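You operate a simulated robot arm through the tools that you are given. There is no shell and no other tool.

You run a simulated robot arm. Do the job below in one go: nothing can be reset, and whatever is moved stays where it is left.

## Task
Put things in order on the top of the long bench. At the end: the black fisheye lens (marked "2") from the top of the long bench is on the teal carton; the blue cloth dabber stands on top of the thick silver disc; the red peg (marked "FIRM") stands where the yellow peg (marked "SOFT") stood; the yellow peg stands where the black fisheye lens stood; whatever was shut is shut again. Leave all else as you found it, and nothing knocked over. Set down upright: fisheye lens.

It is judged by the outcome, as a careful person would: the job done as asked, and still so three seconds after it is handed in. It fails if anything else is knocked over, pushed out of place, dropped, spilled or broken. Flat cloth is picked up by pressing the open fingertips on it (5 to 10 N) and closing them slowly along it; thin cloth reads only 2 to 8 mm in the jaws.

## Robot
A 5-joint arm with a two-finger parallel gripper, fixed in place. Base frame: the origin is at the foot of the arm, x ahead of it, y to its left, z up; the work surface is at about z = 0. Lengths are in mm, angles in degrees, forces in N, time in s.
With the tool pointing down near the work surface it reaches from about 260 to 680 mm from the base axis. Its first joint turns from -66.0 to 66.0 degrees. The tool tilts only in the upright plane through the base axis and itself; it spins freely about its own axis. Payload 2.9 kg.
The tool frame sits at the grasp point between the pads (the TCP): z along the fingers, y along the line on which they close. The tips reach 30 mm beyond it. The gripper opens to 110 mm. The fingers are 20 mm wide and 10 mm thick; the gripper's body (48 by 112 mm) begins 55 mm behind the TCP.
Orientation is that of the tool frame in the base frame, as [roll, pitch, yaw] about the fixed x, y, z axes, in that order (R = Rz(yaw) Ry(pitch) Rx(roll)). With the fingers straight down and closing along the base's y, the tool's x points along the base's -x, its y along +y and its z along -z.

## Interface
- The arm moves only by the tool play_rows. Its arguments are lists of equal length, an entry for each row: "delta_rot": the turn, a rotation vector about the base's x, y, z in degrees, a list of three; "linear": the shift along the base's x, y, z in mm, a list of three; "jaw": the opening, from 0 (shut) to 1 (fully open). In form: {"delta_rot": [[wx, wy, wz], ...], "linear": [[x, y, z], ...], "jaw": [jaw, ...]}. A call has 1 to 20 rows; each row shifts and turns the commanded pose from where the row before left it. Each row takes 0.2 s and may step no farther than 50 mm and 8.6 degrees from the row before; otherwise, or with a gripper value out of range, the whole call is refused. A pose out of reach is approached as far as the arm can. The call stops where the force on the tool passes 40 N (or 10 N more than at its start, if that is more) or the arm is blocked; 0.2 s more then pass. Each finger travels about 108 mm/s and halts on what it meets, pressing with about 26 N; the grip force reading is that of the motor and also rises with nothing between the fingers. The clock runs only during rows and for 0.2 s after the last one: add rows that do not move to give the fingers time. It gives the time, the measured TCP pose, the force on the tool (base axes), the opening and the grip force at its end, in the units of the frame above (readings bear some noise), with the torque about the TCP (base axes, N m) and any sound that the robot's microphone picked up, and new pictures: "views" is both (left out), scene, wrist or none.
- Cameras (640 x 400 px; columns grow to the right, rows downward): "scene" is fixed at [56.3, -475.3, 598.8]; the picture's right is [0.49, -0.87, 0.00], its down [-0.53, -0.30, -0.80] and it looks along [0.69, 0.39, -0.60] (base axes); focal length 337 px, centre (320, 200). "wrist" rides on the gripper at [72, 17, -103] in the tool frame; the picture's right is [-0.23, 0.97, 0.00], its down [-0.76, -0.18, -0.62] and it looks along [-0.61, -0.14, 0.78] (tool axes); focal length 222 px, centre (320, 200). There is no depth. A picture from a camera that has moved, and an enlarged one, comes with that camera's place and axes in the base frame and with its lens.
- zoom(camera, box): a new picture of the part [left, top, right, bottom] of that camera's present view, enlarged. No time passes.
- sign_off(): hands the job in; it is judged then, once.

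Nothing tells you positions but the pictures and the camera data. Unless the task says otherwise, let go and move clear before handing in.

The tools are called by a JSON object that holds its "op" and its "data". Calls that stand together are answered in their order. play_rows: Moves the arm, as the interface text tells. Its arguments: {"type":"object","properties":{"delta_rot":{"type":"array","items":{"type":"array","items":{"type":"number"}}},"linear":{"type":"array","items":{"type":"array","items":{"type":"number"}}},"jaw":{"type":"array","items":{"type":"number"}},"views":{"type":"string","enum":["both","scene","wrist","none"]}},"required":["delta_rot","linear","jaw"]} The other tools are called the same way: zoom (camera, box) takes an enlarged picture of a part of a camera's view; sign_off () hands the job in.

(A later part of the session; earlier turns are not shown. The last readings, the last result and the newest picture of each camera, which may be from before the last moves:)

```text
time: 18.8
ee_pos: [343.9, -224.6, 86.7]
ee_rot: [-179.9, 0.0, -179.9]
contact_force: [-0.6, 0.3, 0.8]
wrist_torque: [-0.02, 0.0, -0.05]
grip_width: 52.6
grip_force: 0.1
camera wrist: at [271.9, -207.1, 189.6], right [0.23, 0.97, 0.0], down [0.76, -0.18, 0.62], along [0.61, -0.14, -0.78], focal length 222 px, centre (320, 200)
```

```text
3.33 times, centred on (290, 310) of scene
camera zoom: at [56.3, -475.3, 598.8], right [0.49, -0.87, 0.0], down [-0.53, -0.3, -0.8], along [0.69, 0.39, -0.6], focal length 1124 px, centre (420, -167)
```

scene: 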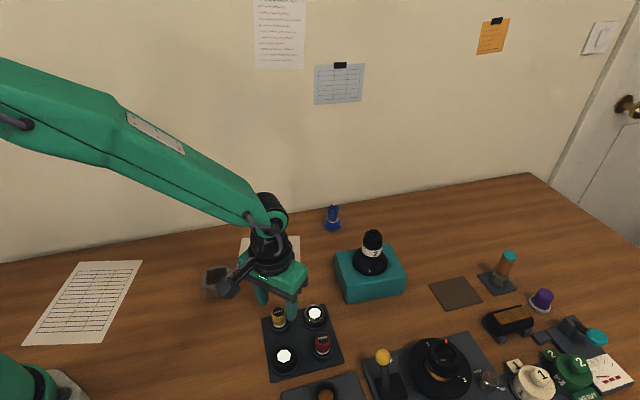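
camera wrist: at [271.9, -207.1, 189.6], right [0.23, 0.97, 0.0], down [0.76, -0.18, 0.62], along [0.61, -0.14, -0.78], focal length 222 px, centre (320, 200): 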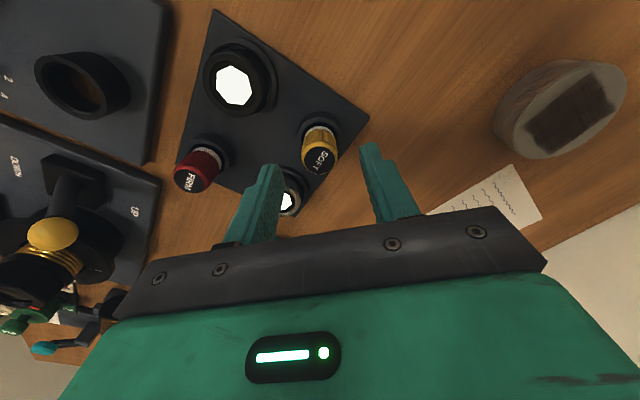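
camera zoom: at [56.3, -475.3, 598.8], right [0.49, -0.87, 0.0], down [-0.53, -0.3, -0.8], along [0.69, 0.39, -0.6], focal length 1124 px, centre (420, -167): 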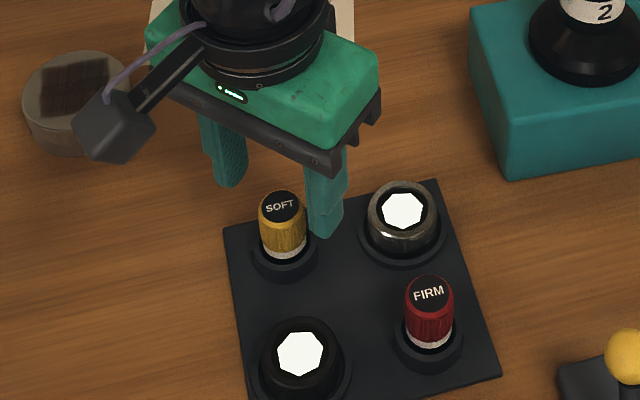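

The peg is centred between the fingers. I descend to the grasp height with the tips just above the socket rim.

{"op": "play_rows", "data": {"delta_rot": [[0, 0, 0], [0, 0, 0], [0, 0, 0], [0, 0, 0]], "linear": [[0.8, -0.3, -15], [0, 0, -12], [0, 0, -7], [0, 0, 0]], "jaw": [0.48, 0.48, 0.48, 0.48], "views": "both"}}

{"op": "zoom", "data": {"camera": "wrist", "box": [220, 60, 420, 230]}}

{"op": "zoom", "data": {"camera": "scene", "box": [230, 250, 350, 370]}}

```text
time: 19.8
ee_pos: [346.1, -224.2, 52.6]
ee_rot: [-180.0, 0.0, -179.9]
contact_force: [-0.2, 0.2, -0.5]
wrist_torque: [-0.01, -0.03, 0.02]
grip_width: 53.0
grip_force: 0.1
camera wrist: at [272.6, -207.6, 155.7], right [0.23, 0.97, 0.0], down [0.76, -0.18, 0.62], along [0.61, -0.14, -0.78], focal length 222 px, centre (320, 200)
```

scene: 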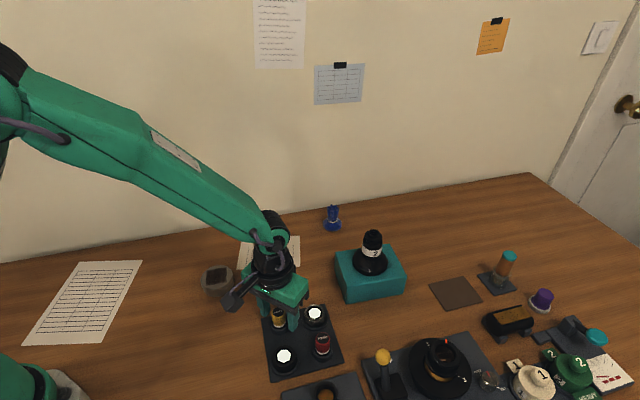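
wrist: 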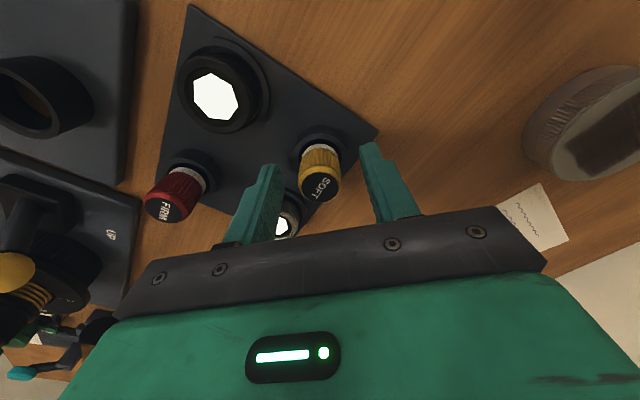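

```text
2.35 times, centred on (320, 145) of wrist
camera zoom: at [272.6, -207.6, 155.7], right [0.23, 0.97, 0.0], down [0.76, -0.18, 0.62], along [0.61, -0.14, -0.78], focal length 523 px, centre (320, 329)
```

zoom: 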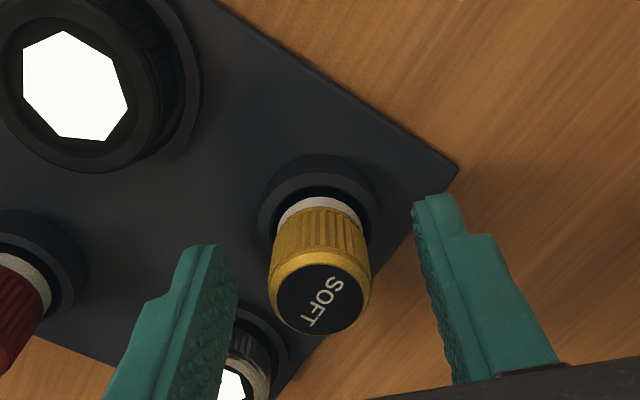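

```text
3.33 times, centred on (290, 310) of scene
camera zoom: at [56.3, -475.3, 598.8], right [0.49, -0.87, 0.0], down [-0.53, -0.3, -0.8], along [0.69, 0.39, -0.6], focal length 1124 px, centre (420, -167)
```

zoom: 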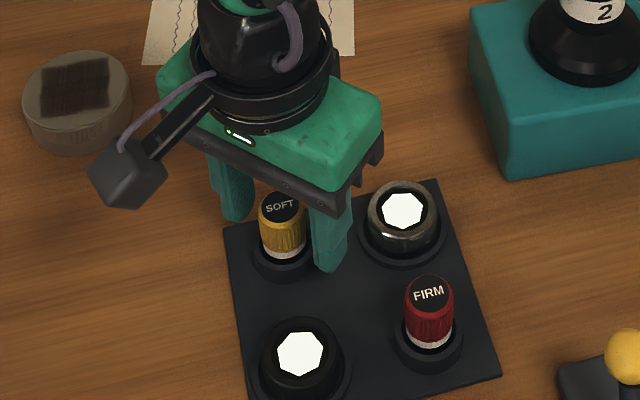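

Alignment is good and the tips clear the socket rim. I close on the yellow peg.

{"op": "play_rows", "data": {"delta_rot": [[0, 0, 0], [0, 0, 0], [0, 0, 0], [0, 0, 0], [0, 0, 0], [0, 0, 0]], "linear": [[0.5, 0, 0], [0, 0, 0], [0, 0, 0], [0, 0, 0], [0, 0, 0], [0, 0, 0]], "jaw": [0.38, 0.32, 0.27, 0.23, 0.19, 0.15], "views": "both"}}

{"op": "zoom", "data": {"camera": "wrist", "box": [220, 60, 420, 230]}}

```text
time: 21.2
ee_pos: [346.1, -223.3, 52.0]
ee_rot: [-180.0, 0.0, 179.9]
contact_force: [-0.4, 0.1, 0.0]
wrist_torque: [0.02, 0.0, 0.02]
grip_width: 25.4
grip_force: 25.9
camera wrist: at [273.1, -207.4, 155.7], right [0.23, 0.97, 0.0], down [0.76, -0.18, 0.62], along [0.61, -0.14, -0.78], focal length 222 px, centre (320, 200)
```

scene: 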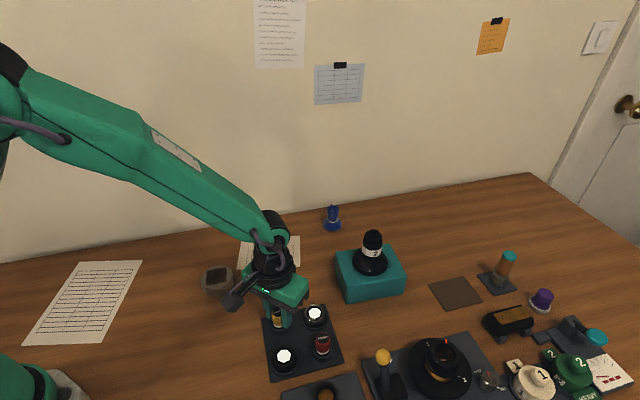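
wrist: 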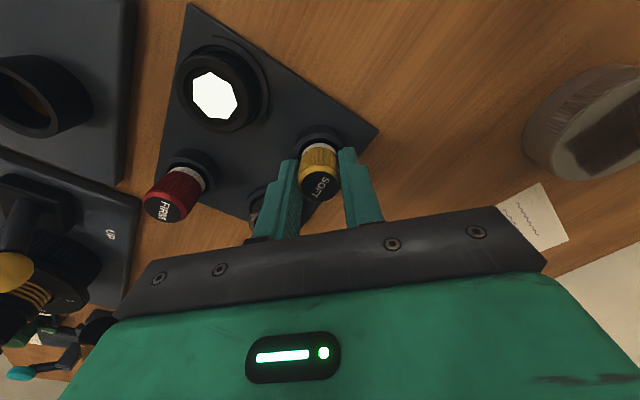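

```text
2.35 times, centred on (320, 145) of wrist
camera zoom: at [273.1, -207.4, 155.7], right [0.23, 0.97, 0.0], down [0.76, -0.18, 0.62], along [0.61, -0.14, -0.78], focal length 523 px, centre (320, 329)
```

zoom: 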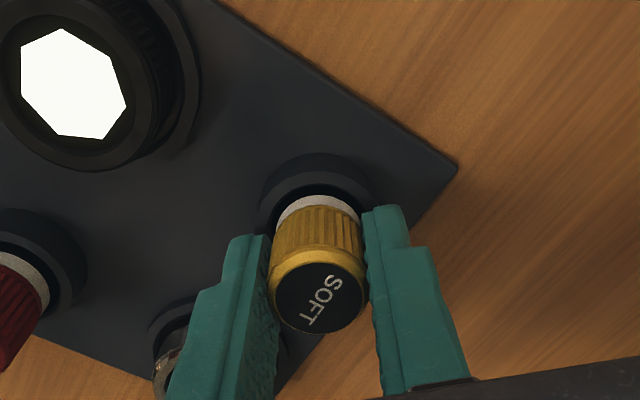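

Gripped at 25.4 mm. I pull it straight up slowly and watch the force.

{"op": "play_rows", "data": {"delta_rot": [[0, 0, 0], [0, 0, 0], [0, 0, 0], [0, 0, 0], [0, 0, 0], [0, 0, 0], [0, 0, 0], [0, 0, 0]], "linear": [[0, 0, 3], [0, 0, 5], [0, 0, 10], [0, 0, 12], [0, 0, 15], [0, 0, 20], [0, 0, 25], [0, 0, 0]], "jaw": [0.15, 0.15, 0.15, 0.15, 0.15, 0.15, 0.15, 0.15], "views": "both"}}

{"op": "zoom", "data": {"camera": "wrist", "box": [220, 20, 420, 230]}}

{"op": "zoom", "data": {"camera": "scene", "box": [220, 210, 370, 380]}}

```text
time: 23.0
ee_pos: [346.4, -222.6, 141.9]
ee_rot: [-180.0, 0.0, -180.0]
contact_force: [0.2, 0.3, -1.4]
wrist_torque: [0.0, 0.02, 0.02]
grip_width: 25.1
grip_force: 26.0
camera wrist: at [273.3, -206.3, 246.1], right [0.23, 0.97, 0.0], down [0.76, -0.18, 0.62], along [0.61, -0.14, -0.78], focal length 222 px, centre (320, 200)
```

scene: 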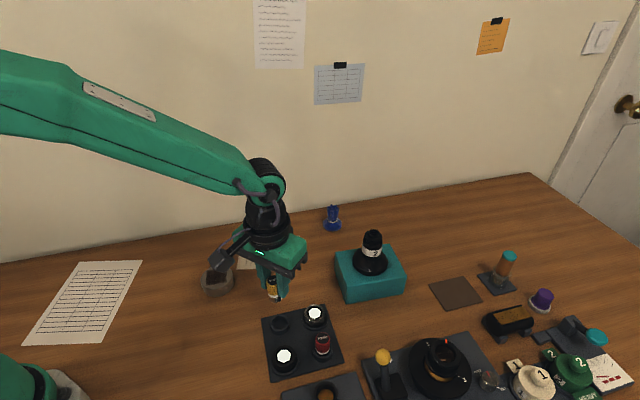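
wrist: 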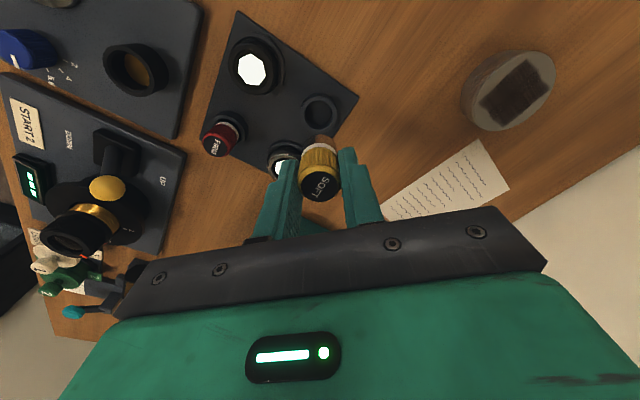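

```text
1.90 times, centred on (320, 125) of wrist
camera zoom: at [273.3, -206.3, 246.1], right [0.23, 0.97, 0.0], down [0.76, -0.18, 0.62], along [0.61, -0.14, -0.78], focal length 423 px, centre (320, 343)
```

zoom: 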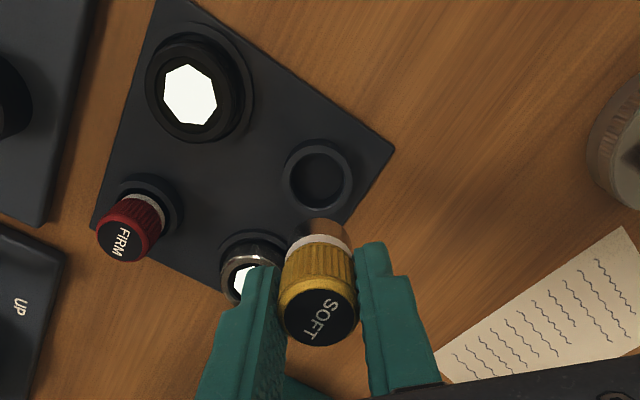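

```text
2.35 times, centred on (295, 295) of scene
camera zoom: at [56.3, -475.3, 598.8], right [0.49, -0.87, 0.0], down [-0.53, -0.3, -0.8], along [0.69, 0.39, -0.6], focal length 794 px, centre (379, -24)
```

zoom: 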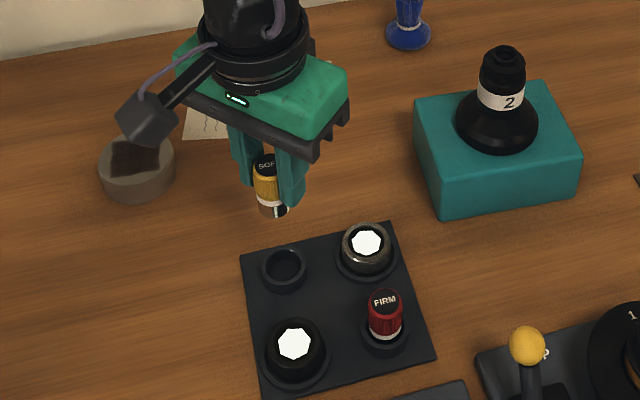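

The peg came out cleanly (it has a ~10 mm bronze foot; bottom about 42 mm below the TCP) and the empty socket is visible. I carry it to above the lens's old spot at (533,-102).

{"op": "play_rows", "data": {"delta_rot": [[0, 0, 0], [0, 0, 0], [0, 0, 0], [0, 0, 0], [0, 0, 0], [0, 0, 0], [0, 0, 0], [0, 0, 0]], "linear": [[20, 12, 5], [35, 22, 5], [35, 23, 0], [35, 23, 0], [35, 22, -5], [27.5, 19.5, -5], [0, 0, -20], [0, 0, 0]], "jaw": [0.15, 0.15, 0.15, 0.15, 0.15, 0.15, 0.15, 0.15], "views": "both"}}

{"op": "zoom", "data": {"camera": "wrist", "box": [220, 20, 420, 230]}}

{"op": "zoom", "data": {"camera": "scene", "box": [220, 150, 340, 280]}}

```text
time: 24.8
ee_pos: [532.1, -102.2, 121.5]
ee_rot: [180.0, -0.1, -179.9]
contact_force: [-0.9, 0.6, -1.2]
wrist_torque: [0.01, 0.0, 0.02]
grip_width: 25.3
grip_force: 26.0
camera wrist: at [460.3, -85.6, 224.3], right [0.23, 0.97, 0.0], down [0.76, -0.18, 0.62], along [0.61, -0.14, -0.78], focal length 222 px, centre (320, 200)
```

scene: 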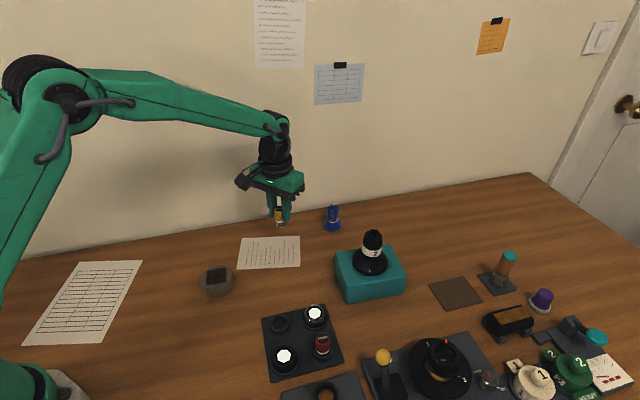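
wrist: 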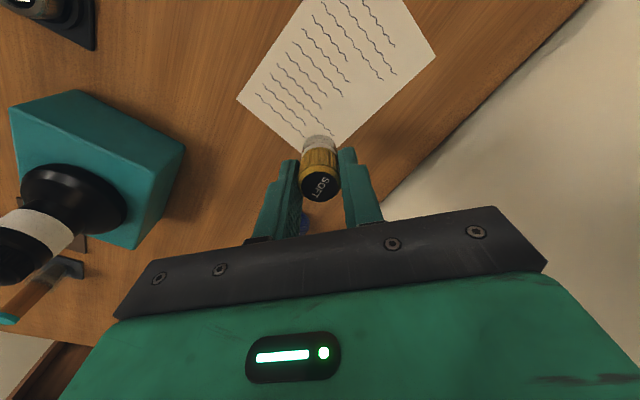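

```text
1.90 times, centred on (320, 125) of wrist
camera zoom: at [460.3, -85.6, 224.3], right [0.23, 0.97, 0.0], down [0.76, -0.18, 0.62], along [0.61, -0.14, -0.78], focal length 423 px, centre (320, 343)
```

zoom: 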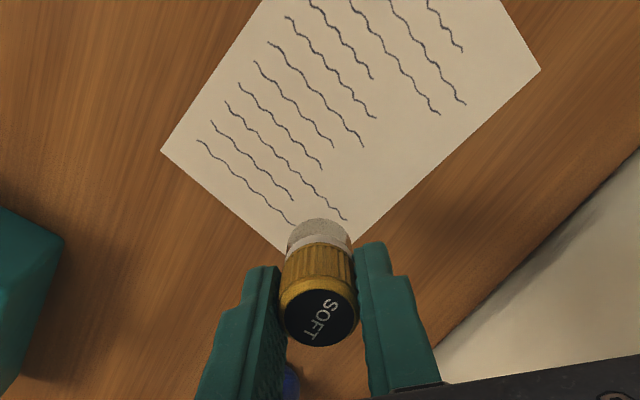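

```text
3.08 times, centred on (280, 215) of scene
camera zoom: at [56.3, -475.3, 598.8], right [0.49, -0.87, 0.0], down [-0.53, -0.3, -0.8], along [0.69, 0.39, -0.6], focal length 1038 px, centre (443, 154)
```

zoom: 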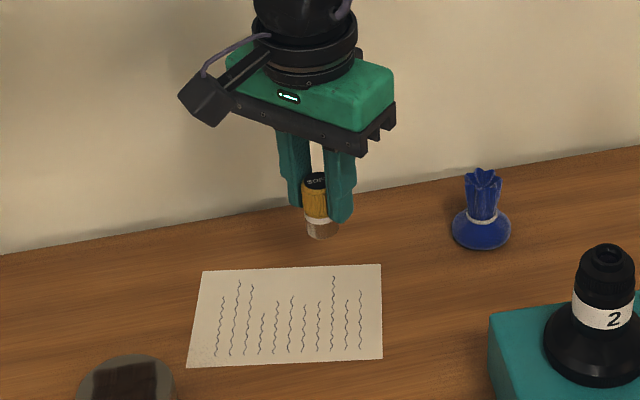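

It hovers over the right spot on the paper. I lower to near the surface, then step to contact.

{"op": "play_rows", "data": {"delta_rot": [[0, 0, 0], [0, 0, 0], [0, 0, 0], [0, 0, 0], [0, 0, 0]], "linear": [[0.6, 0.3, -25], [0, 0, -25], [0, 0, -15], [0, 0, -6], [0, 0, 0]], "jaw": [0.15, 0.15, 0.15, 0.15, 0.15], "views": "both"}}

{"op": "zoom", "data": {"camera": "scene", "box": [230, 190, 330, 280]}}

{"op": "zoom", "data": {"camera": "wrist", "box": [220, 20, 420, 230]}}

```text
time: 26.0
ee_pos: [533.5, -101.8, 51.6]
ee_rot: [180.0, 0.1, -180.0]
contact_force: [-0.2, -0.1, 0.0]
wrist_torque: [-0.04, 0.03, -0.01]
grip_width: 25.4
grip_force: 26.0
camera wrist: at [461.1, -84.8, 154.4], right [0.23, 0.97, 0.0], down [0.76, -0.18, 0.62], along [0.61, -0.14, -0.78], focal length 222 px, centre (320, 200)
```

scene: 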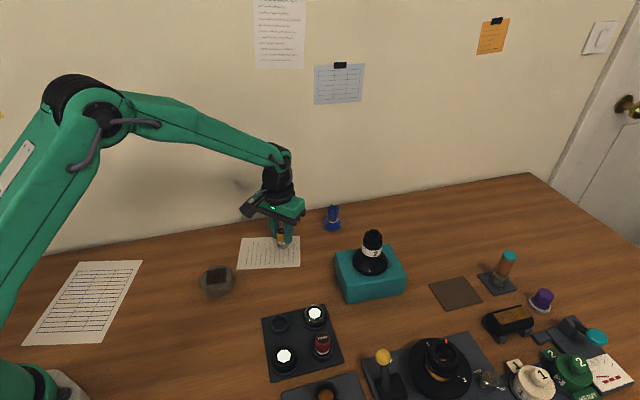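
wrist: 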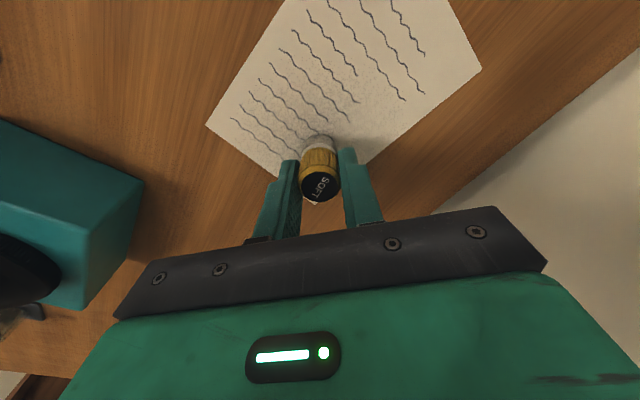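

```text
4.44 times, centred on (280, 235) of scene
camera zoom: at [56.3, -475.3, 598.8], right [0.49, -0.87, 0.0], down [-0.53, -0.3, -0.8], along [0.69, 0.39, -0.6], focal length 1499 px, centre (498, 44)
```

zoom: 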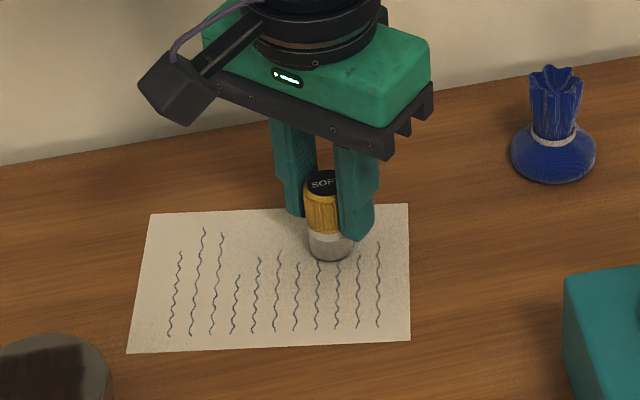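

```text
1.90 times, centred on (320, 125) of wrist
camera zoom: at [461.1, -84.8, 154.4], right [0.23, 0.97, 0.0], down [0.76, -0.18, 0.62], along [0.61, -0.14, -0.78], focal length 423 px, centre (320, 343)
```

zoom: 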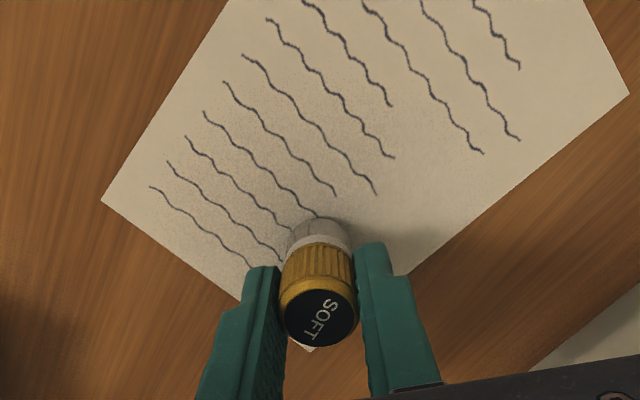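

The bottom looks very near the paper; I step down gently looking for contact.

{"op": "play_rows", "data": {"delta_rot": [[0, 0, 0], [0, 0, 0]], "linear": [[0, 0, -1.5], [0, 0, -1.5]], "jaw": [0.15, 0.15], "views": "none"}}

{"op": "play_rows", "data": {"delta_rot": [[0, 0, 0], [0, 0, 0]], "linear": [[0, 0, -1], [0, 0, -1]], "jaw": [0.15, 0.15], "views": "none"}}

```text
time: 26.6
ee_pos: [534.3, -101.8, 49.1]
ee_rot: [179.9, 0.0, 180.0]
contact_force: [-0.4, 0.8, 0.7]
wrist_torque: [0.03, 0.03, 0.04]
grip_width: 25.1
grip_force: 25.9
```

```text
time: 27.2
ee_pos: [534.2, -101.9, 48.8]
ee_rot: [-179.9, 0.2, -180.0]
contact_force: [-6.2, 0.4, 19.3]
wrist_torque: [-0.21, 0.29, -0.09]
grip_width: 25.4
grip_force: 25.8
```

Contact at TCP z≈48. I ease up until the load is light.

{"op": "play_rows", "data": {"delta_rot": [[0, 0, 0], [0, 0, 0], [0, 0, 0]], "linear": [[0, 0, 1], [0, 0, 0], [0, 0, 0]], "jaw": [0.15, 0.15, 0.15], "views": "none"}}

{"op": "play_rows", "data": {"delta_rot": [[0, 0, 0], [0, 0, 0], [0, 0, 0]], "linear": [[0, 0, 0.7], [0, 0, 0], [0, 0, 0]], "jaw": [0.15, 0.15, 0.15], "views": "none"}}

```text
time: 28.0
ee_pos: [533.7, -101.7, 47.8]
ee_rot: [180.0, 0.2, 180.0]
contact_force: [4.0, 0.0, 11.9]
wrist_torque: [-0.05, -0.14, 0.0]
grip_width: 24.9
grip_force: 26.6
```

```text
time: 28.8
ee_pos: [533.5, -100.5, 48.2]
ee_rot: [-180.0, -0.1, 180.0]
contact_force: [2.0, -1.4, 5.3]
wrist_torque: [-0.06, -0.11, 0.04]
grip_width: 25.1
grip_force: 25.8
```

The load is light (~5 N), so the peg is standing on the paper. I open slowly and check.

{"op": "play_rows", "data": {"delta_rot": [[0, 0, 0], [0, 0, 0], [0, 0, 0], [0, 0, 0], [0, 0, 0]], "linear": [[0, 0, 0.3], [0, 0, 0], [0, 0, 0], [0, 0, 0], [0, 0, 0]], "jaw": [0.24, 0.3, 0.4, 0.5, 0.5], "views": "both"}}

{"op": "zoom", "data": {"camera": "wrist", "box": [220, 20, 420, 230]}}

{"op": "zoom", "data": {"camera": "scene", "box": [230, 190, 330, 280]}}

```text
time: 30.0
ee_pos: [533.5, -102.8, 48.5]
ee_rot: [-180.0, 0.0, 180.0]
contact_force: [-0.6, 0.4, -0.2]
wrist_torque: [-0.02, -0.02, -0.03]
grip_width: 54.9
grip_force: 0.0
camera wrist: at [461.4, -85.2, 151.6], right [0.23, 0.97, 0.0], down [0.76, -0.18, 0.62], along [0.61, -0.14, -0.78], focal length 222 px, centre (320, 200)
```

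scene: 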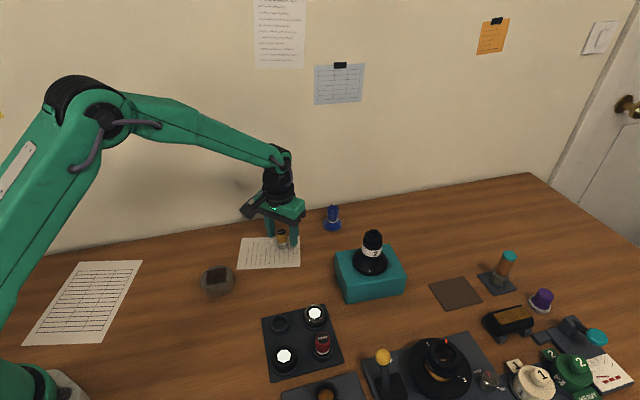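
wrist: 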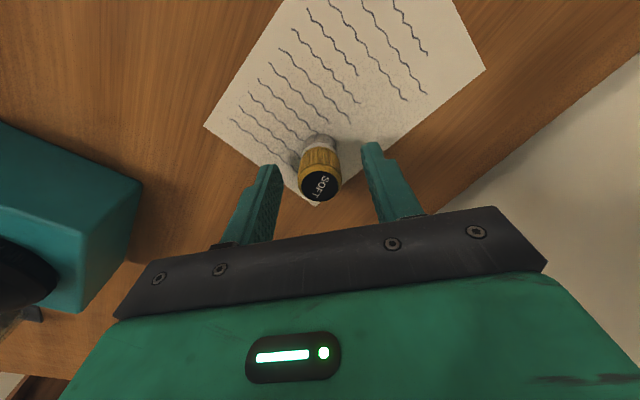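

```text
1.90 times, centred on (320, 125) of wrist
camera zoom: at [461.4, -85.2, 151.6], right [0.23, 0.97, 0.0], down [0.76, -0.18, 0.62], along [0.61, -0.14, -0.78], focal length 423 px, centre (320, 343)
```

zoom: 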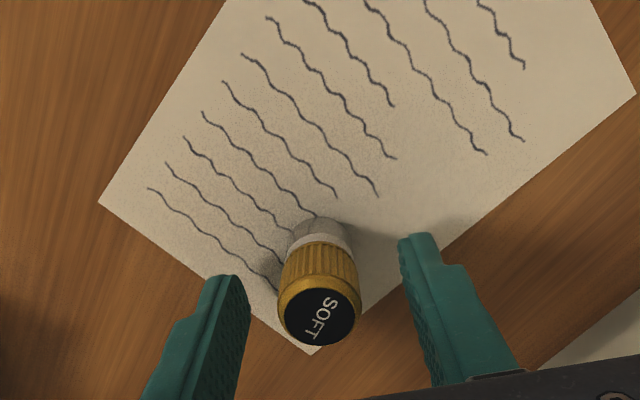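

```text
4.44 times, centred on (280, 235) of scene
camera zoom: at [56.3, -475.3, 598.8], right [0.49, -0.87, 0.0], down [-0.53, -0.3, -0.8], along [0.69, 0.39, -0.6], focal length 1499 px, centre (498, 44)
```

zoom: 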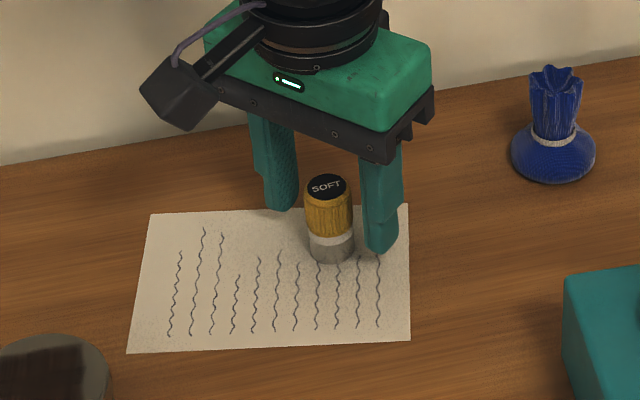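

The yellow peg stands on the lens's old spot. I rise clear and move over the red peg near (340,-323).

{"op": "play_rows", "data": {"delta_rot": [[0, 0, 0], [0, 0, 0], [0, 0, 0], [0, 0, 0], [0, 0, 0], [0, 0, 0], [0, 0, 0], [0, 0, 0], [0, 0, 0], [0, 0, 0], [0, 0, 0]], "linear": [[0, 0, 20], [0, 0, 35], [0, 0, 35], [-27.6, -31.6, 0], [-27.6, -31.6, 0], [-27.6, -31.6, 0], [-27.6, -31.6, 0], [-27.6, -31.6, 0], [-27.6, -31.6, 0], [-27.6, -31.6, -10], [0, 0, 0]], "jaw": [0.5, 0.5, 0.5, 0.5, 0.5, 0.5, 0.5, 0.5, 0.5, 0.5, 0.5], "views": "both"}}

{"op": "zoom", "data": {"camera": "wrist", "box": [220, 20, 420, 230]}}

{"op": "zoom", "data": {"camera": "scene", "box": [240, 260, 380, 390]}}

{"op": "zoom", "data": {"camera": "scene", "box": [190, 190, 350, 310]}}

```text
time: 32.4
ee_pos: [342.0, -321.3, 130.0]
ee_rot: [-180.0, 0.0, 180.0]
contact_force: [0.7, 0.3, 0.0]
wrist_torque: [0.02, -0.03, 0.03]
grip_width: 55.2
grip_force: 0.0
camera wrist: at [269.2, -305.3, 233.0], right [0.23, 0.97, 0.0], down [0.76, -0.18, 0.62], along [0.61, -0.14, -0.78], focal length 222 px, centre (320, 200)
```

scene: 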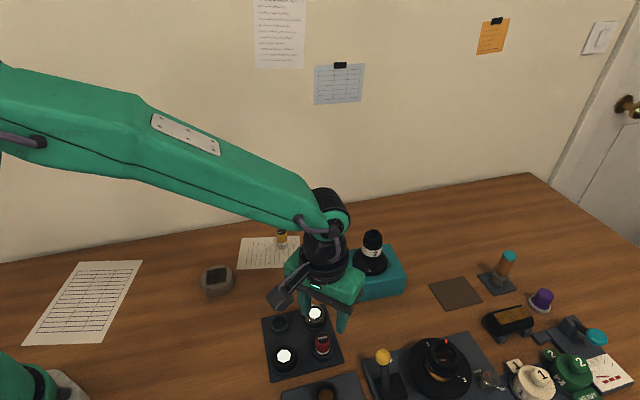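
wrist: 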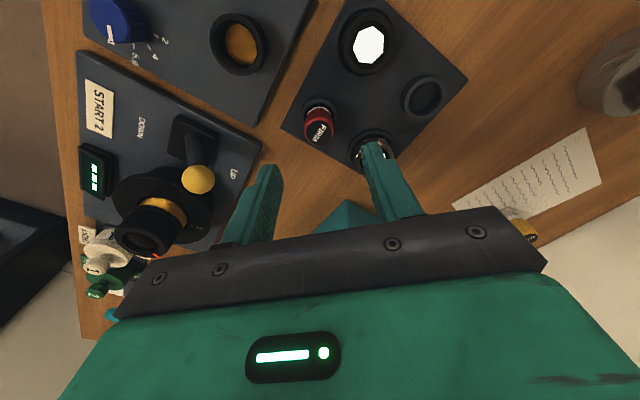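

```text
1.90 times, centred on (320, 125) of wrist
camera zoom: at [269.2, -305.3, 233.0], right [0.23, 0.97, 0.0], down [0.76, -0.18, 0.62], along [0.61, -0.14, -0.78], focal length 423 px, centre (320, 343)
```

zoom: 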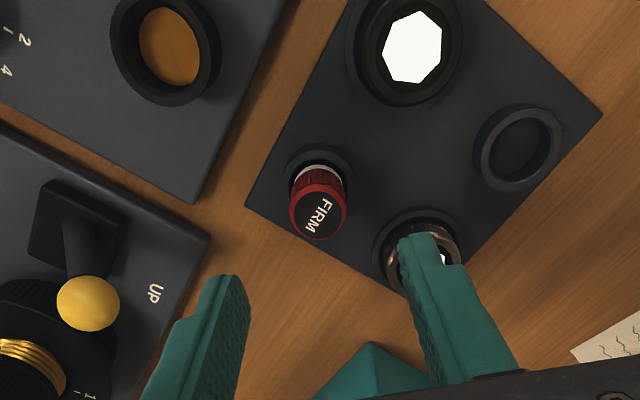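

```text
3.08 times, centred on (310, 325) of scene
camera zoom: at [56.2, -475.3, 598.8], right [0.49, -0.87, 0.0], down [-0.53, -0.3, -0.8], along [0.69, 0.39, -0.6], focal length 1038 px, centre (351, -185)
```

zoom: 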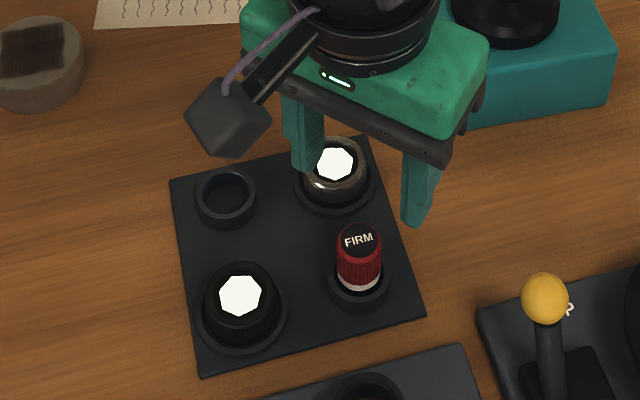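

```text
3.33 times, centred on (270, 250) of scene
camera zoom: at [56.2, -475.3, 598.8], right [0.49, -0.87, 0.0], down [-0.53, -0.3, -0.8], along [0.69, 0.39, -0.6], focal length 1124 px, centre (487, 33)
```

zoom: 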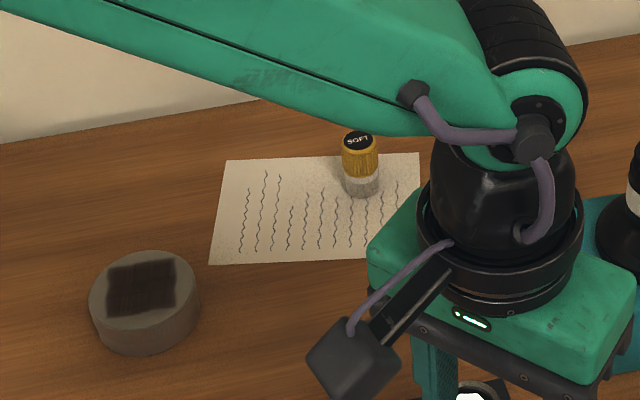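

The red peg is almost exactly under the tool (≈(341.5,-322.5)). I descend to grasp height.

{"op": "play_rows", "data": {"delta_rot": [[0, 0, 0], [0, 0, 0], [0, 0, 0], [0, 0, 0], [0, 0, 0]], "linear": [[0.5, -0.4, -25], [0, 0, -25], [0, 0, -18], [0, 0, -9], [0, 0, 0]], "jaw": [0.48, 0.48, 0.48, 0.48, 0.48], "views": "both"}}

{"op": "zoom", "data": {"camera": "wrist", "box": [220, 60, 420, 230]}}

{"op": "zoom", "data": {"camera": "scene", "box": [250, 270, 390, 390]}}

```text
time: 33.6
ee_pos: [340.8, -323.6, 51.1]
ee_rot: [180.0, 0.0, 180.0]
contact_force: [-0.7, -0.2, -0.6]
wrist_torque: [-0.02, -0.01, -0.02]
grip_width: 52.9
grip_force: 0.0
camera wrist: at [268.6, -306.8, 154.7], right [0.23, 0.97, 0.0], down [0.76, -0.18, 0.62], along [0.61, -0.14, -0.78], focal length 222 px, centre (320, 200)
```

scene: 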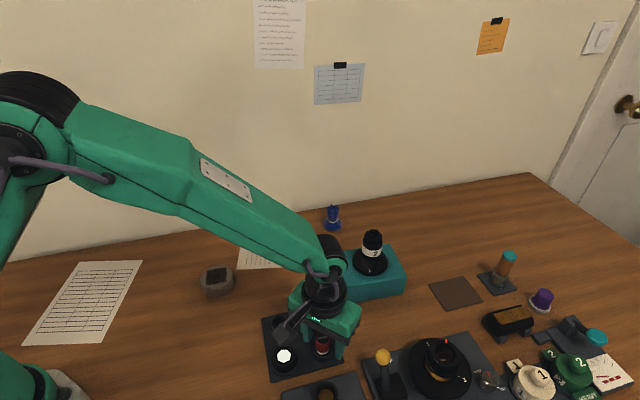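
wrist: 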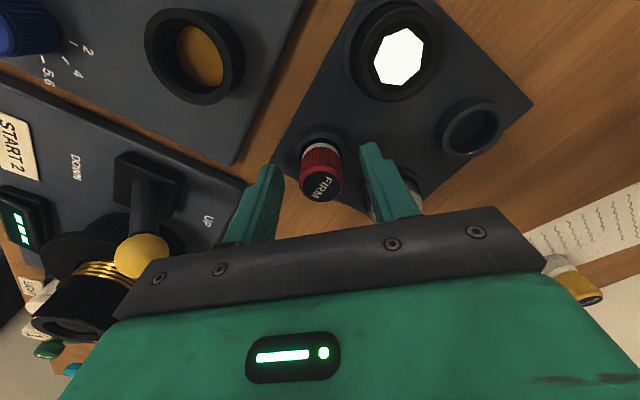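

```text
2.35 times, centred on (320, 145) of wrist
camera zoom: at [268.6, -306.8, 154.7], right [0.23, 0.97, 0.0], down [0.76, -0.18, 0.62], along [0.61, -0.14, -0.78], focal length 523 px, centre (320, 329)
```

zoom: 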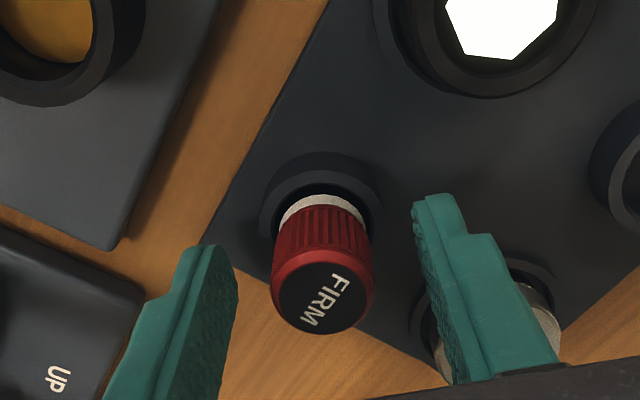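

```text
3.33 times, centred on (320, 330) of scene
camera zoom: at [56.3, -475.3, 598.8], right [0.49, -0.87, 0.0], down [-0.53, -0.3, -0.8], along [0.69, 0.39, -0.6], focal length 1124 px, centre (320, -233)
```

zoom: 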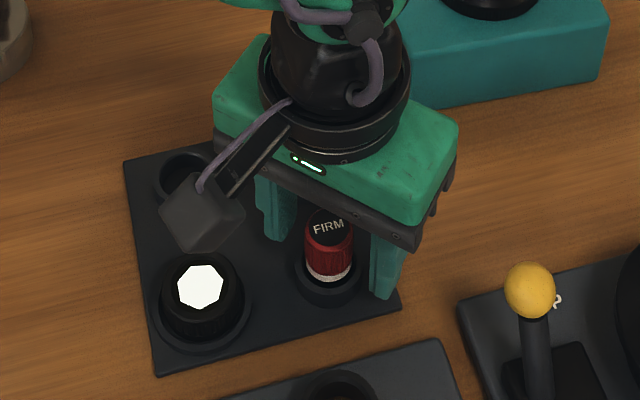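

Aligned the same way as for the yellow peg. I close on the red peg.

{"op": "play_rows", "data": {"delta_rot": [[0, 0, 0], [0, 0, 0], [0, 0, 0], [0, 0, 0], [0, 0, 0], [0, 0, 0]], "linear": [[0.5, 0.6, 0.7], [0, 0, 0], [0, 0, 0], [0, 0, 0], [0, 0, 0], [0, 0, 0]], "jaw": [0.38, 0.32, 0.27, 0.23, 0.19, 0.15], "views": "wrist"}}

{"op": "zoom", "data": {"camera": "wrist", "box": [220, 60, 420, 230]}}

```text
time: 35.0
ee_pos: [341.2, -322.4, 51.8]
ee_rot: [-180.0, 0.0, -180.0]
contact_force: [1.4, -0.8, 0.8]
wrist_torque: [-0.05, -0.01, -0.01]
grip_width: 25.3
grip_force: 26.4
camera wrist: at [269.0, -306.1, 155.5], right [0.23, 0.97, 0.0], down [0.76, -0.18, 0.62], along [0.61, -0.14, -0.78], focal length 222 px, centre (320, 200)
```

wrist: 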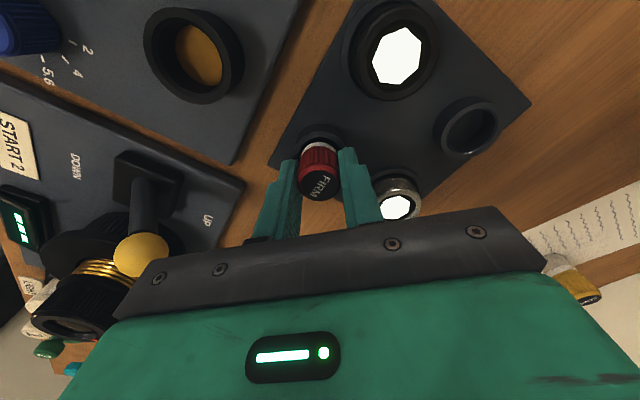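

```text
2.35 times, centred on (320, 145) of wrist
camera zoom: at [269.0, -306.1, 155.5], right [0.23, 0.97, 0.0], down [0.76, -0.18, 0.62], along [0.61, -0.14, -0.78], focal length 523 px, centre (320, 329)
```

zoom: 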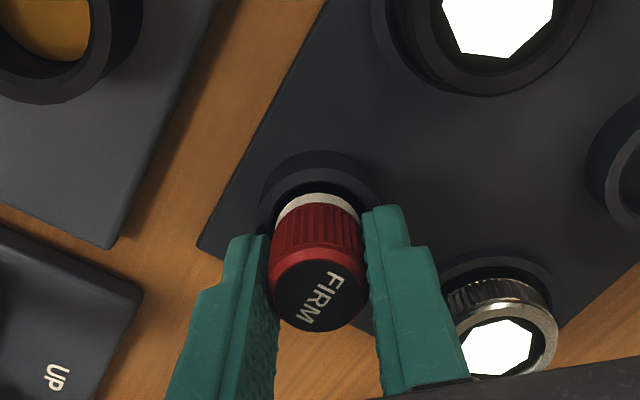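

Grip matches that of the yellow peg. The yellow peg's grasp pose was (+4.1,+99.2,+0.3) from here; I lift the red peg straight out first.

{"op": "play_rows", "data": {"delta_rot": [[0, 0, 0], [0, 0, 0], [0, 0, 0], [0, 0, 0], [0, 0, 0], [0, 0, 0], [0, 0, 0], [0, 0, 0]], "linear": [[0, 0, 3], [0, 0, 5], [0, 0, 10], [0, 0, 12], [0, 0, 15], [0, 0, 20], [0, 0, 5], [0, 0, 0]], "jaw": [0.15, 0.15, 0.15, 0.15, 0.15, 0.15, 0.15, 0.15], "views": "both"}}

{"op": "zoom", "data": {"camera": "wrist", "box": [220, 20, 420, 230]}}

{"op": "zoom", "data": {"camera": "scene", "box": [250, 250, 390, 390]}}

```text
time: 36.8
ee_pos: [341.1, -322.9, 122.2]
ee_rot: [179.9, 0.0, -180.0]
contact_force: [-0.5, -0.7, -1.6]
wrist_torque: [0.03, -0.01, -0.02]
grip_width: 25.3
grip_force: 25.9
camera wrist: at [269.1, -306.1, 225.6], right [0.23, 0.97, 0.0], down [0.76, -0.18, 0.62], along [0.61, -0.14, -0.78], focal length 222 px, centre (320, 200)
```

scene: 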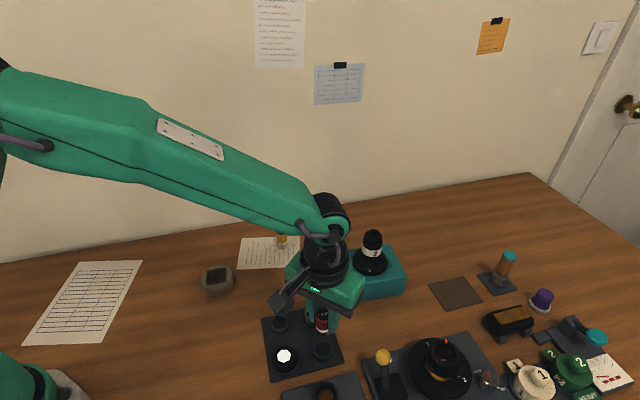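
wrist: 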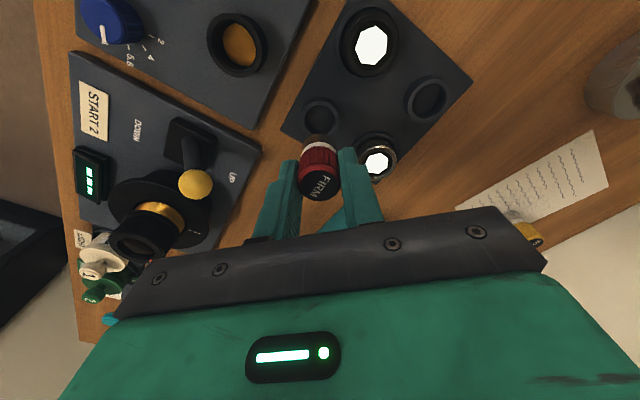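

```text
1.90 times, centred on (320, 125) of wrist
camera zoom: at [269.1, -306.1, 225.6], right [0.23, 0.97, 0.0], down [0.76, -0.18, 0.62], along [0.61, -0.14, -0.78], focal length 423 px, centre (320, 343)
```

zoom: 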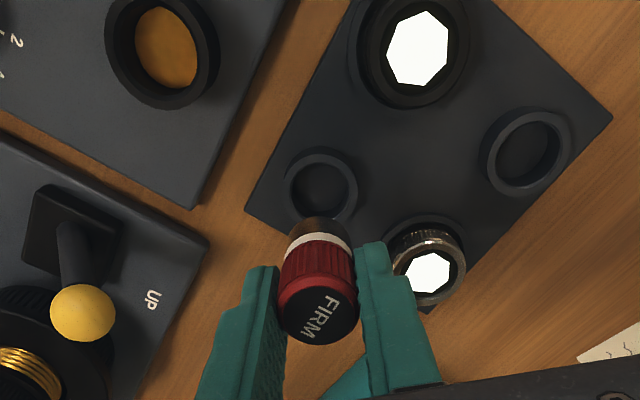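

```text
2.86 times, centred on (320, 320) of scene
camera zoom: at [56.3, -475.3, 598.8], right [0.49, -0.87, 0.0], down [-0.53, -0.3, -0.8], along [0.69, 0.39, -0.6], focal length 964 px, centre (320, -143)
```

zoom: 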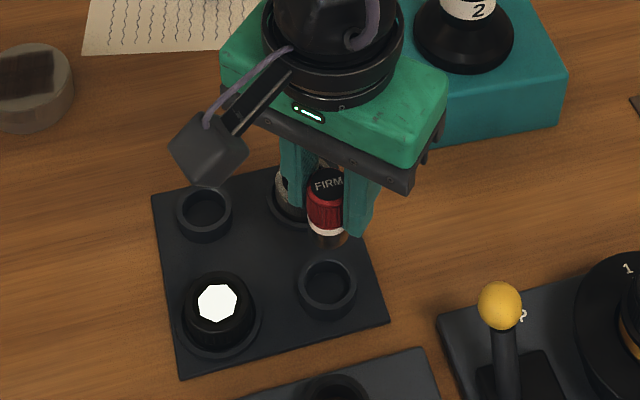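

Red peg is out. I move it over the yellow peg's empty socket, stopping 20 mm above seat height for a check.

{"op": "play_rows", "data": {"delta_rot": [[0, 0, 0], [0, 0, 0], [0, 0, 0], [0, 0, 0], [0, 0, 0], [0, 0, 0], [0, 0, 0]], "linear": [[0, 19.2, 5], [2, 30, 0], [2, 30, 0], [0.5, 20, 0], [0, 0, -25], [0, 0, -25], [0, 0, 0]], "jaw": [0.15, 0.15, 0.15, 0.15, 0.15, 0.15, 0.15], "views": "both"}}

{"op": "zoom", "data": {"camera": "wrist", "box": [220, 60, 420, 230]}}

{"op": "zoom", "data": {"camera": "scene", "box": [230, 250, 350, 370]}}

```text
time: 38.4
ee_pos: [345.6, -223.7, 76.2]
ee_rot: [180.0, 0.0, 179.9]
contact_force: [-0.1, 1.1, -0.6]
wrist_torque: [-0.02, 0.0, -0.01]
grip_width: 25.1
grip_force: 26.3
camera wrist: at [274.3, -207.0, 180.2], right [0.23, 0.97, 0.0], down [0.76, -0.18, 0.62], along [0.61, -0.14, -0.78], focal length 222 px, centre (320, 200)
```

scene: 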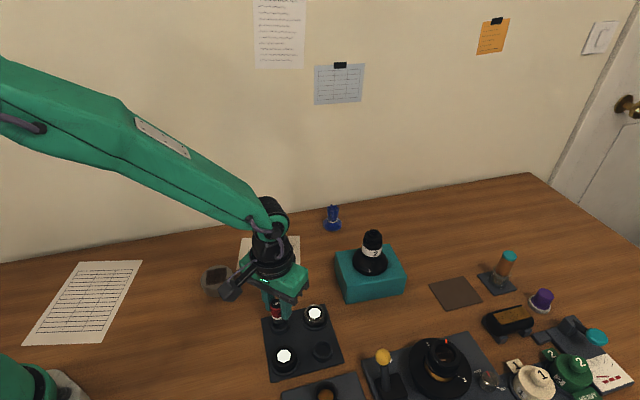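
wrist: 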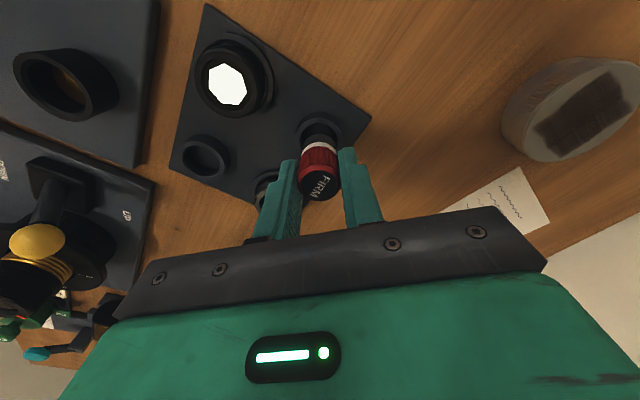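

```text
2.35 times, centred on (320, 145) of wrist
camera zoom: at [274.3, -207.0, 180.2], right [0.23, 0.97, 0.0], down [0.76, -0.18, 0.62], along [0.61, -0.14, -0.78], focal length 523 px, centre (320, 329)
```

zoom: 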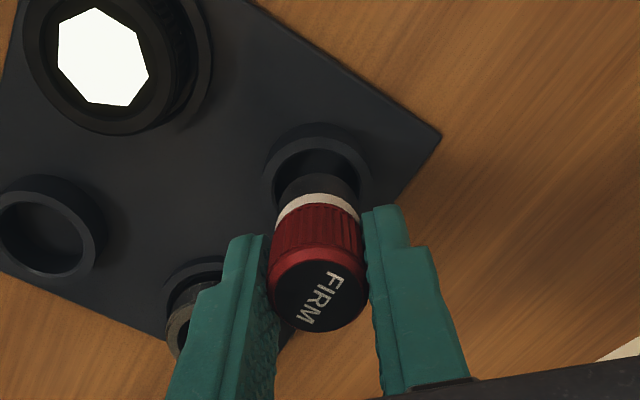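

```text
3.33 times, centred on (290, 310) of scene
camera zoom: at [56.3, -475.3, 598.8], right [0.49, -0.87, 0.0], down [-0.53, -0.3, -0.8], along [0.69, 0.39, -0.6], focal length 1124 px, centre (420, -167)
```

zoom: 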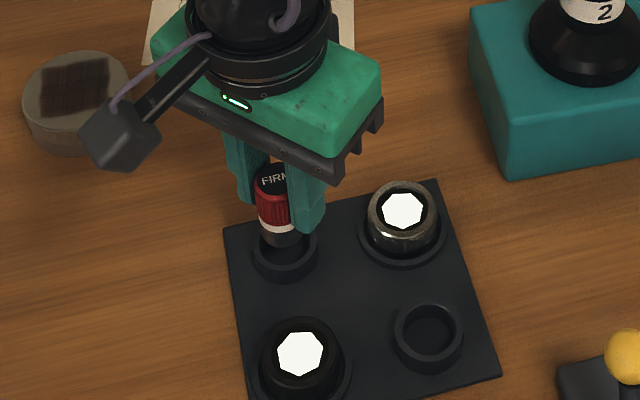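

The foot lines up with the socket's opening. I lower it in steady steps, leaving a few mm for a contact check.

{"op": "play_rows", "data": {"delta_rot": [[0, 0, 0], [0, 0, 0], [0, 0, 0], [0, 0, 0], [0, 0, 0]], "linear": [[0, 0, -6], [0, 0, -5], [0, 0, -5], [0, 0, -4], [0, 0, -2]], "jaw": [0.15, 0.15, 0.15, 0.15, 0.15], "views": "both"}}

{"op": "zoom", "data": {"camera": "wrist", "box": [220, 60, 420, 230]}}

{"op": "zoom", "data": {"camera": "scene", "box": [230, 250, 350, 370]}}

```text
time: 39.6
ee_pos: [345.6, -224.5, 54.6]
ee_rot: [179.9, 0.0, -180.0]
contact_force: [-0.2, -0.4, -0.7]
wrist_torque: [0.02, -0.03, -0.02]
grip_width: 25.2
grip_force: 26.1
camera wrist: at [274.0, -206.9, 158.5], right [0.23, 0.97, 0.0], down [0.76, -0.18, 0.62], along [0.61, -0.14, -0.78], focal length 222 px, centre (320, 200)
```

scene: 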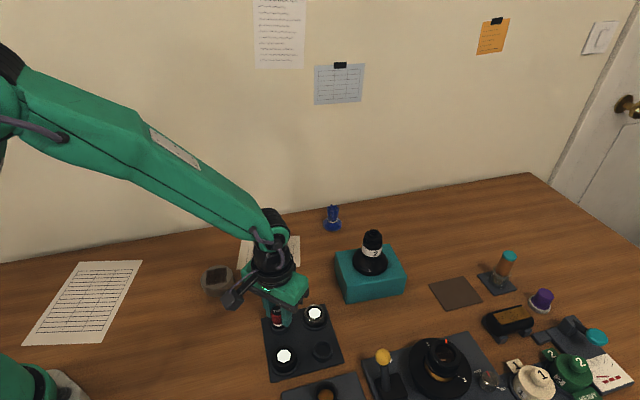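
wrist: 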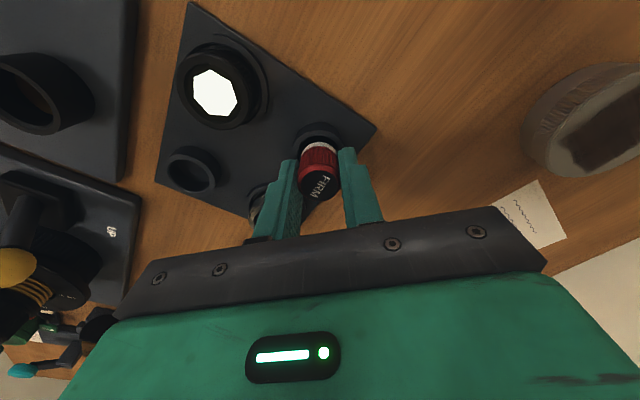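

```text
2.35 times, centred on (320, 145) of wrist
camera zoom: at [274.0, -206.9, 158.5], right [0.23, 0.97, 0.0], down [0.76, -0.18, 0.62], along [0.61, -0.14, -0.78], focal length 523 px, centre (320, 329)
```

zoom: 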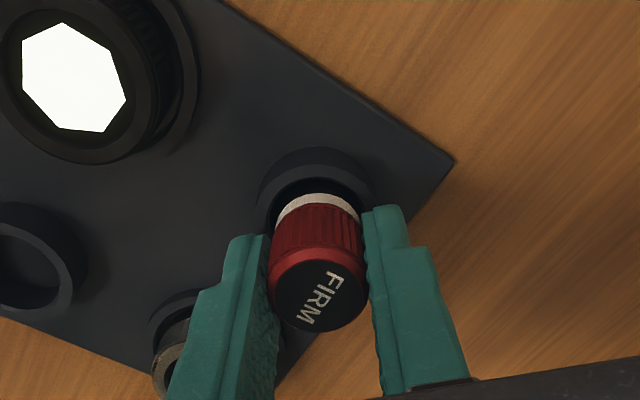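

```text
3.33 times, centred on (290, 310) of scene
camera zoom: at [56.3, -475.3, 598.8], right [0.49, -0.87, 0.0], down [-0.53, -0.3, -0.8], along [0.69, 0.39, -0.6], focal length 1124 px, centre (420, -167)
```

zoom: 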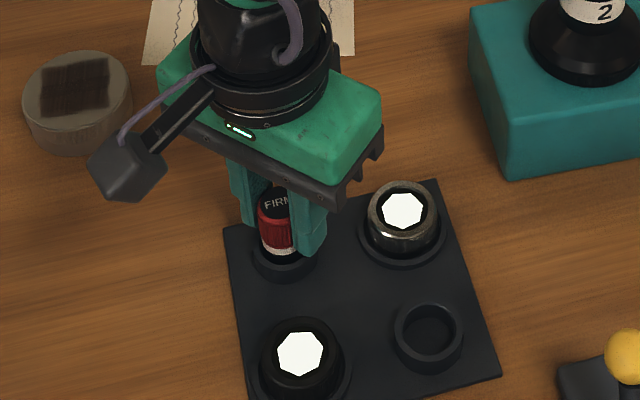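

The peg is inside the socket with no side force. I take the last couple of millimetres to the seat.

{"op": "play_rows", "data": {"delta_rot": [[0, 0, 0], [0, 0, 0], [0, 0, 0]], "linear": [[0, 0, -1], [0, 0, -1], [0, 0, 0]], "jaw": [0.15, 0.15, 0.15], "views": "none"}}

{"op": "play_rows", "data": {"delta_rot": [[0, 0, 0], [0, 0, 0]], "linear": [[0, 0, -0.7], [0, 0, 0]], "jaw": [0.15, 0.15], "views": "none"}}

```text
time: 40.4
ee_pos: [346.7, -224.5, 53.3]
ee_rot: [180.0, 0.0, -179.9]
contact_force: [-0.2, 0.5, -0.8]
wrist_torque: [-0.01, -0.01, 0.03]
grip_width: 25.1
grip_force: 26.0
```

```text
time: 41.0
ee_pos: [345.5, -224.3, 51.9]
ee_rot: [180.0, 0.1, 180.0]
contact_force: [0.5, -0.7, -0.2]
wrist_torque: [0.0, 0.02, -0.01]
grip_width: 25.0
grip_force: 26.0
```

{"op": "play_rows", "data": {"delta_rot": [[0, 0, 0], [0, 0, 0]], "linear": [[0, 0, -0.5], [0, 0, 0]], "jaw": [0.15, 0.15], "views": "none"}}

```text
time: 41.6
ee_pos: [346.5, -224.8, 51.2]
ee_rot: [180.0, 0.0, -180.0]
contact_force: [-0.8, 0.8, 4.3]
wrist_torque: [0.02, 0.01, -0.01]
grip_width: 25.2
grip_force: 25.9
```

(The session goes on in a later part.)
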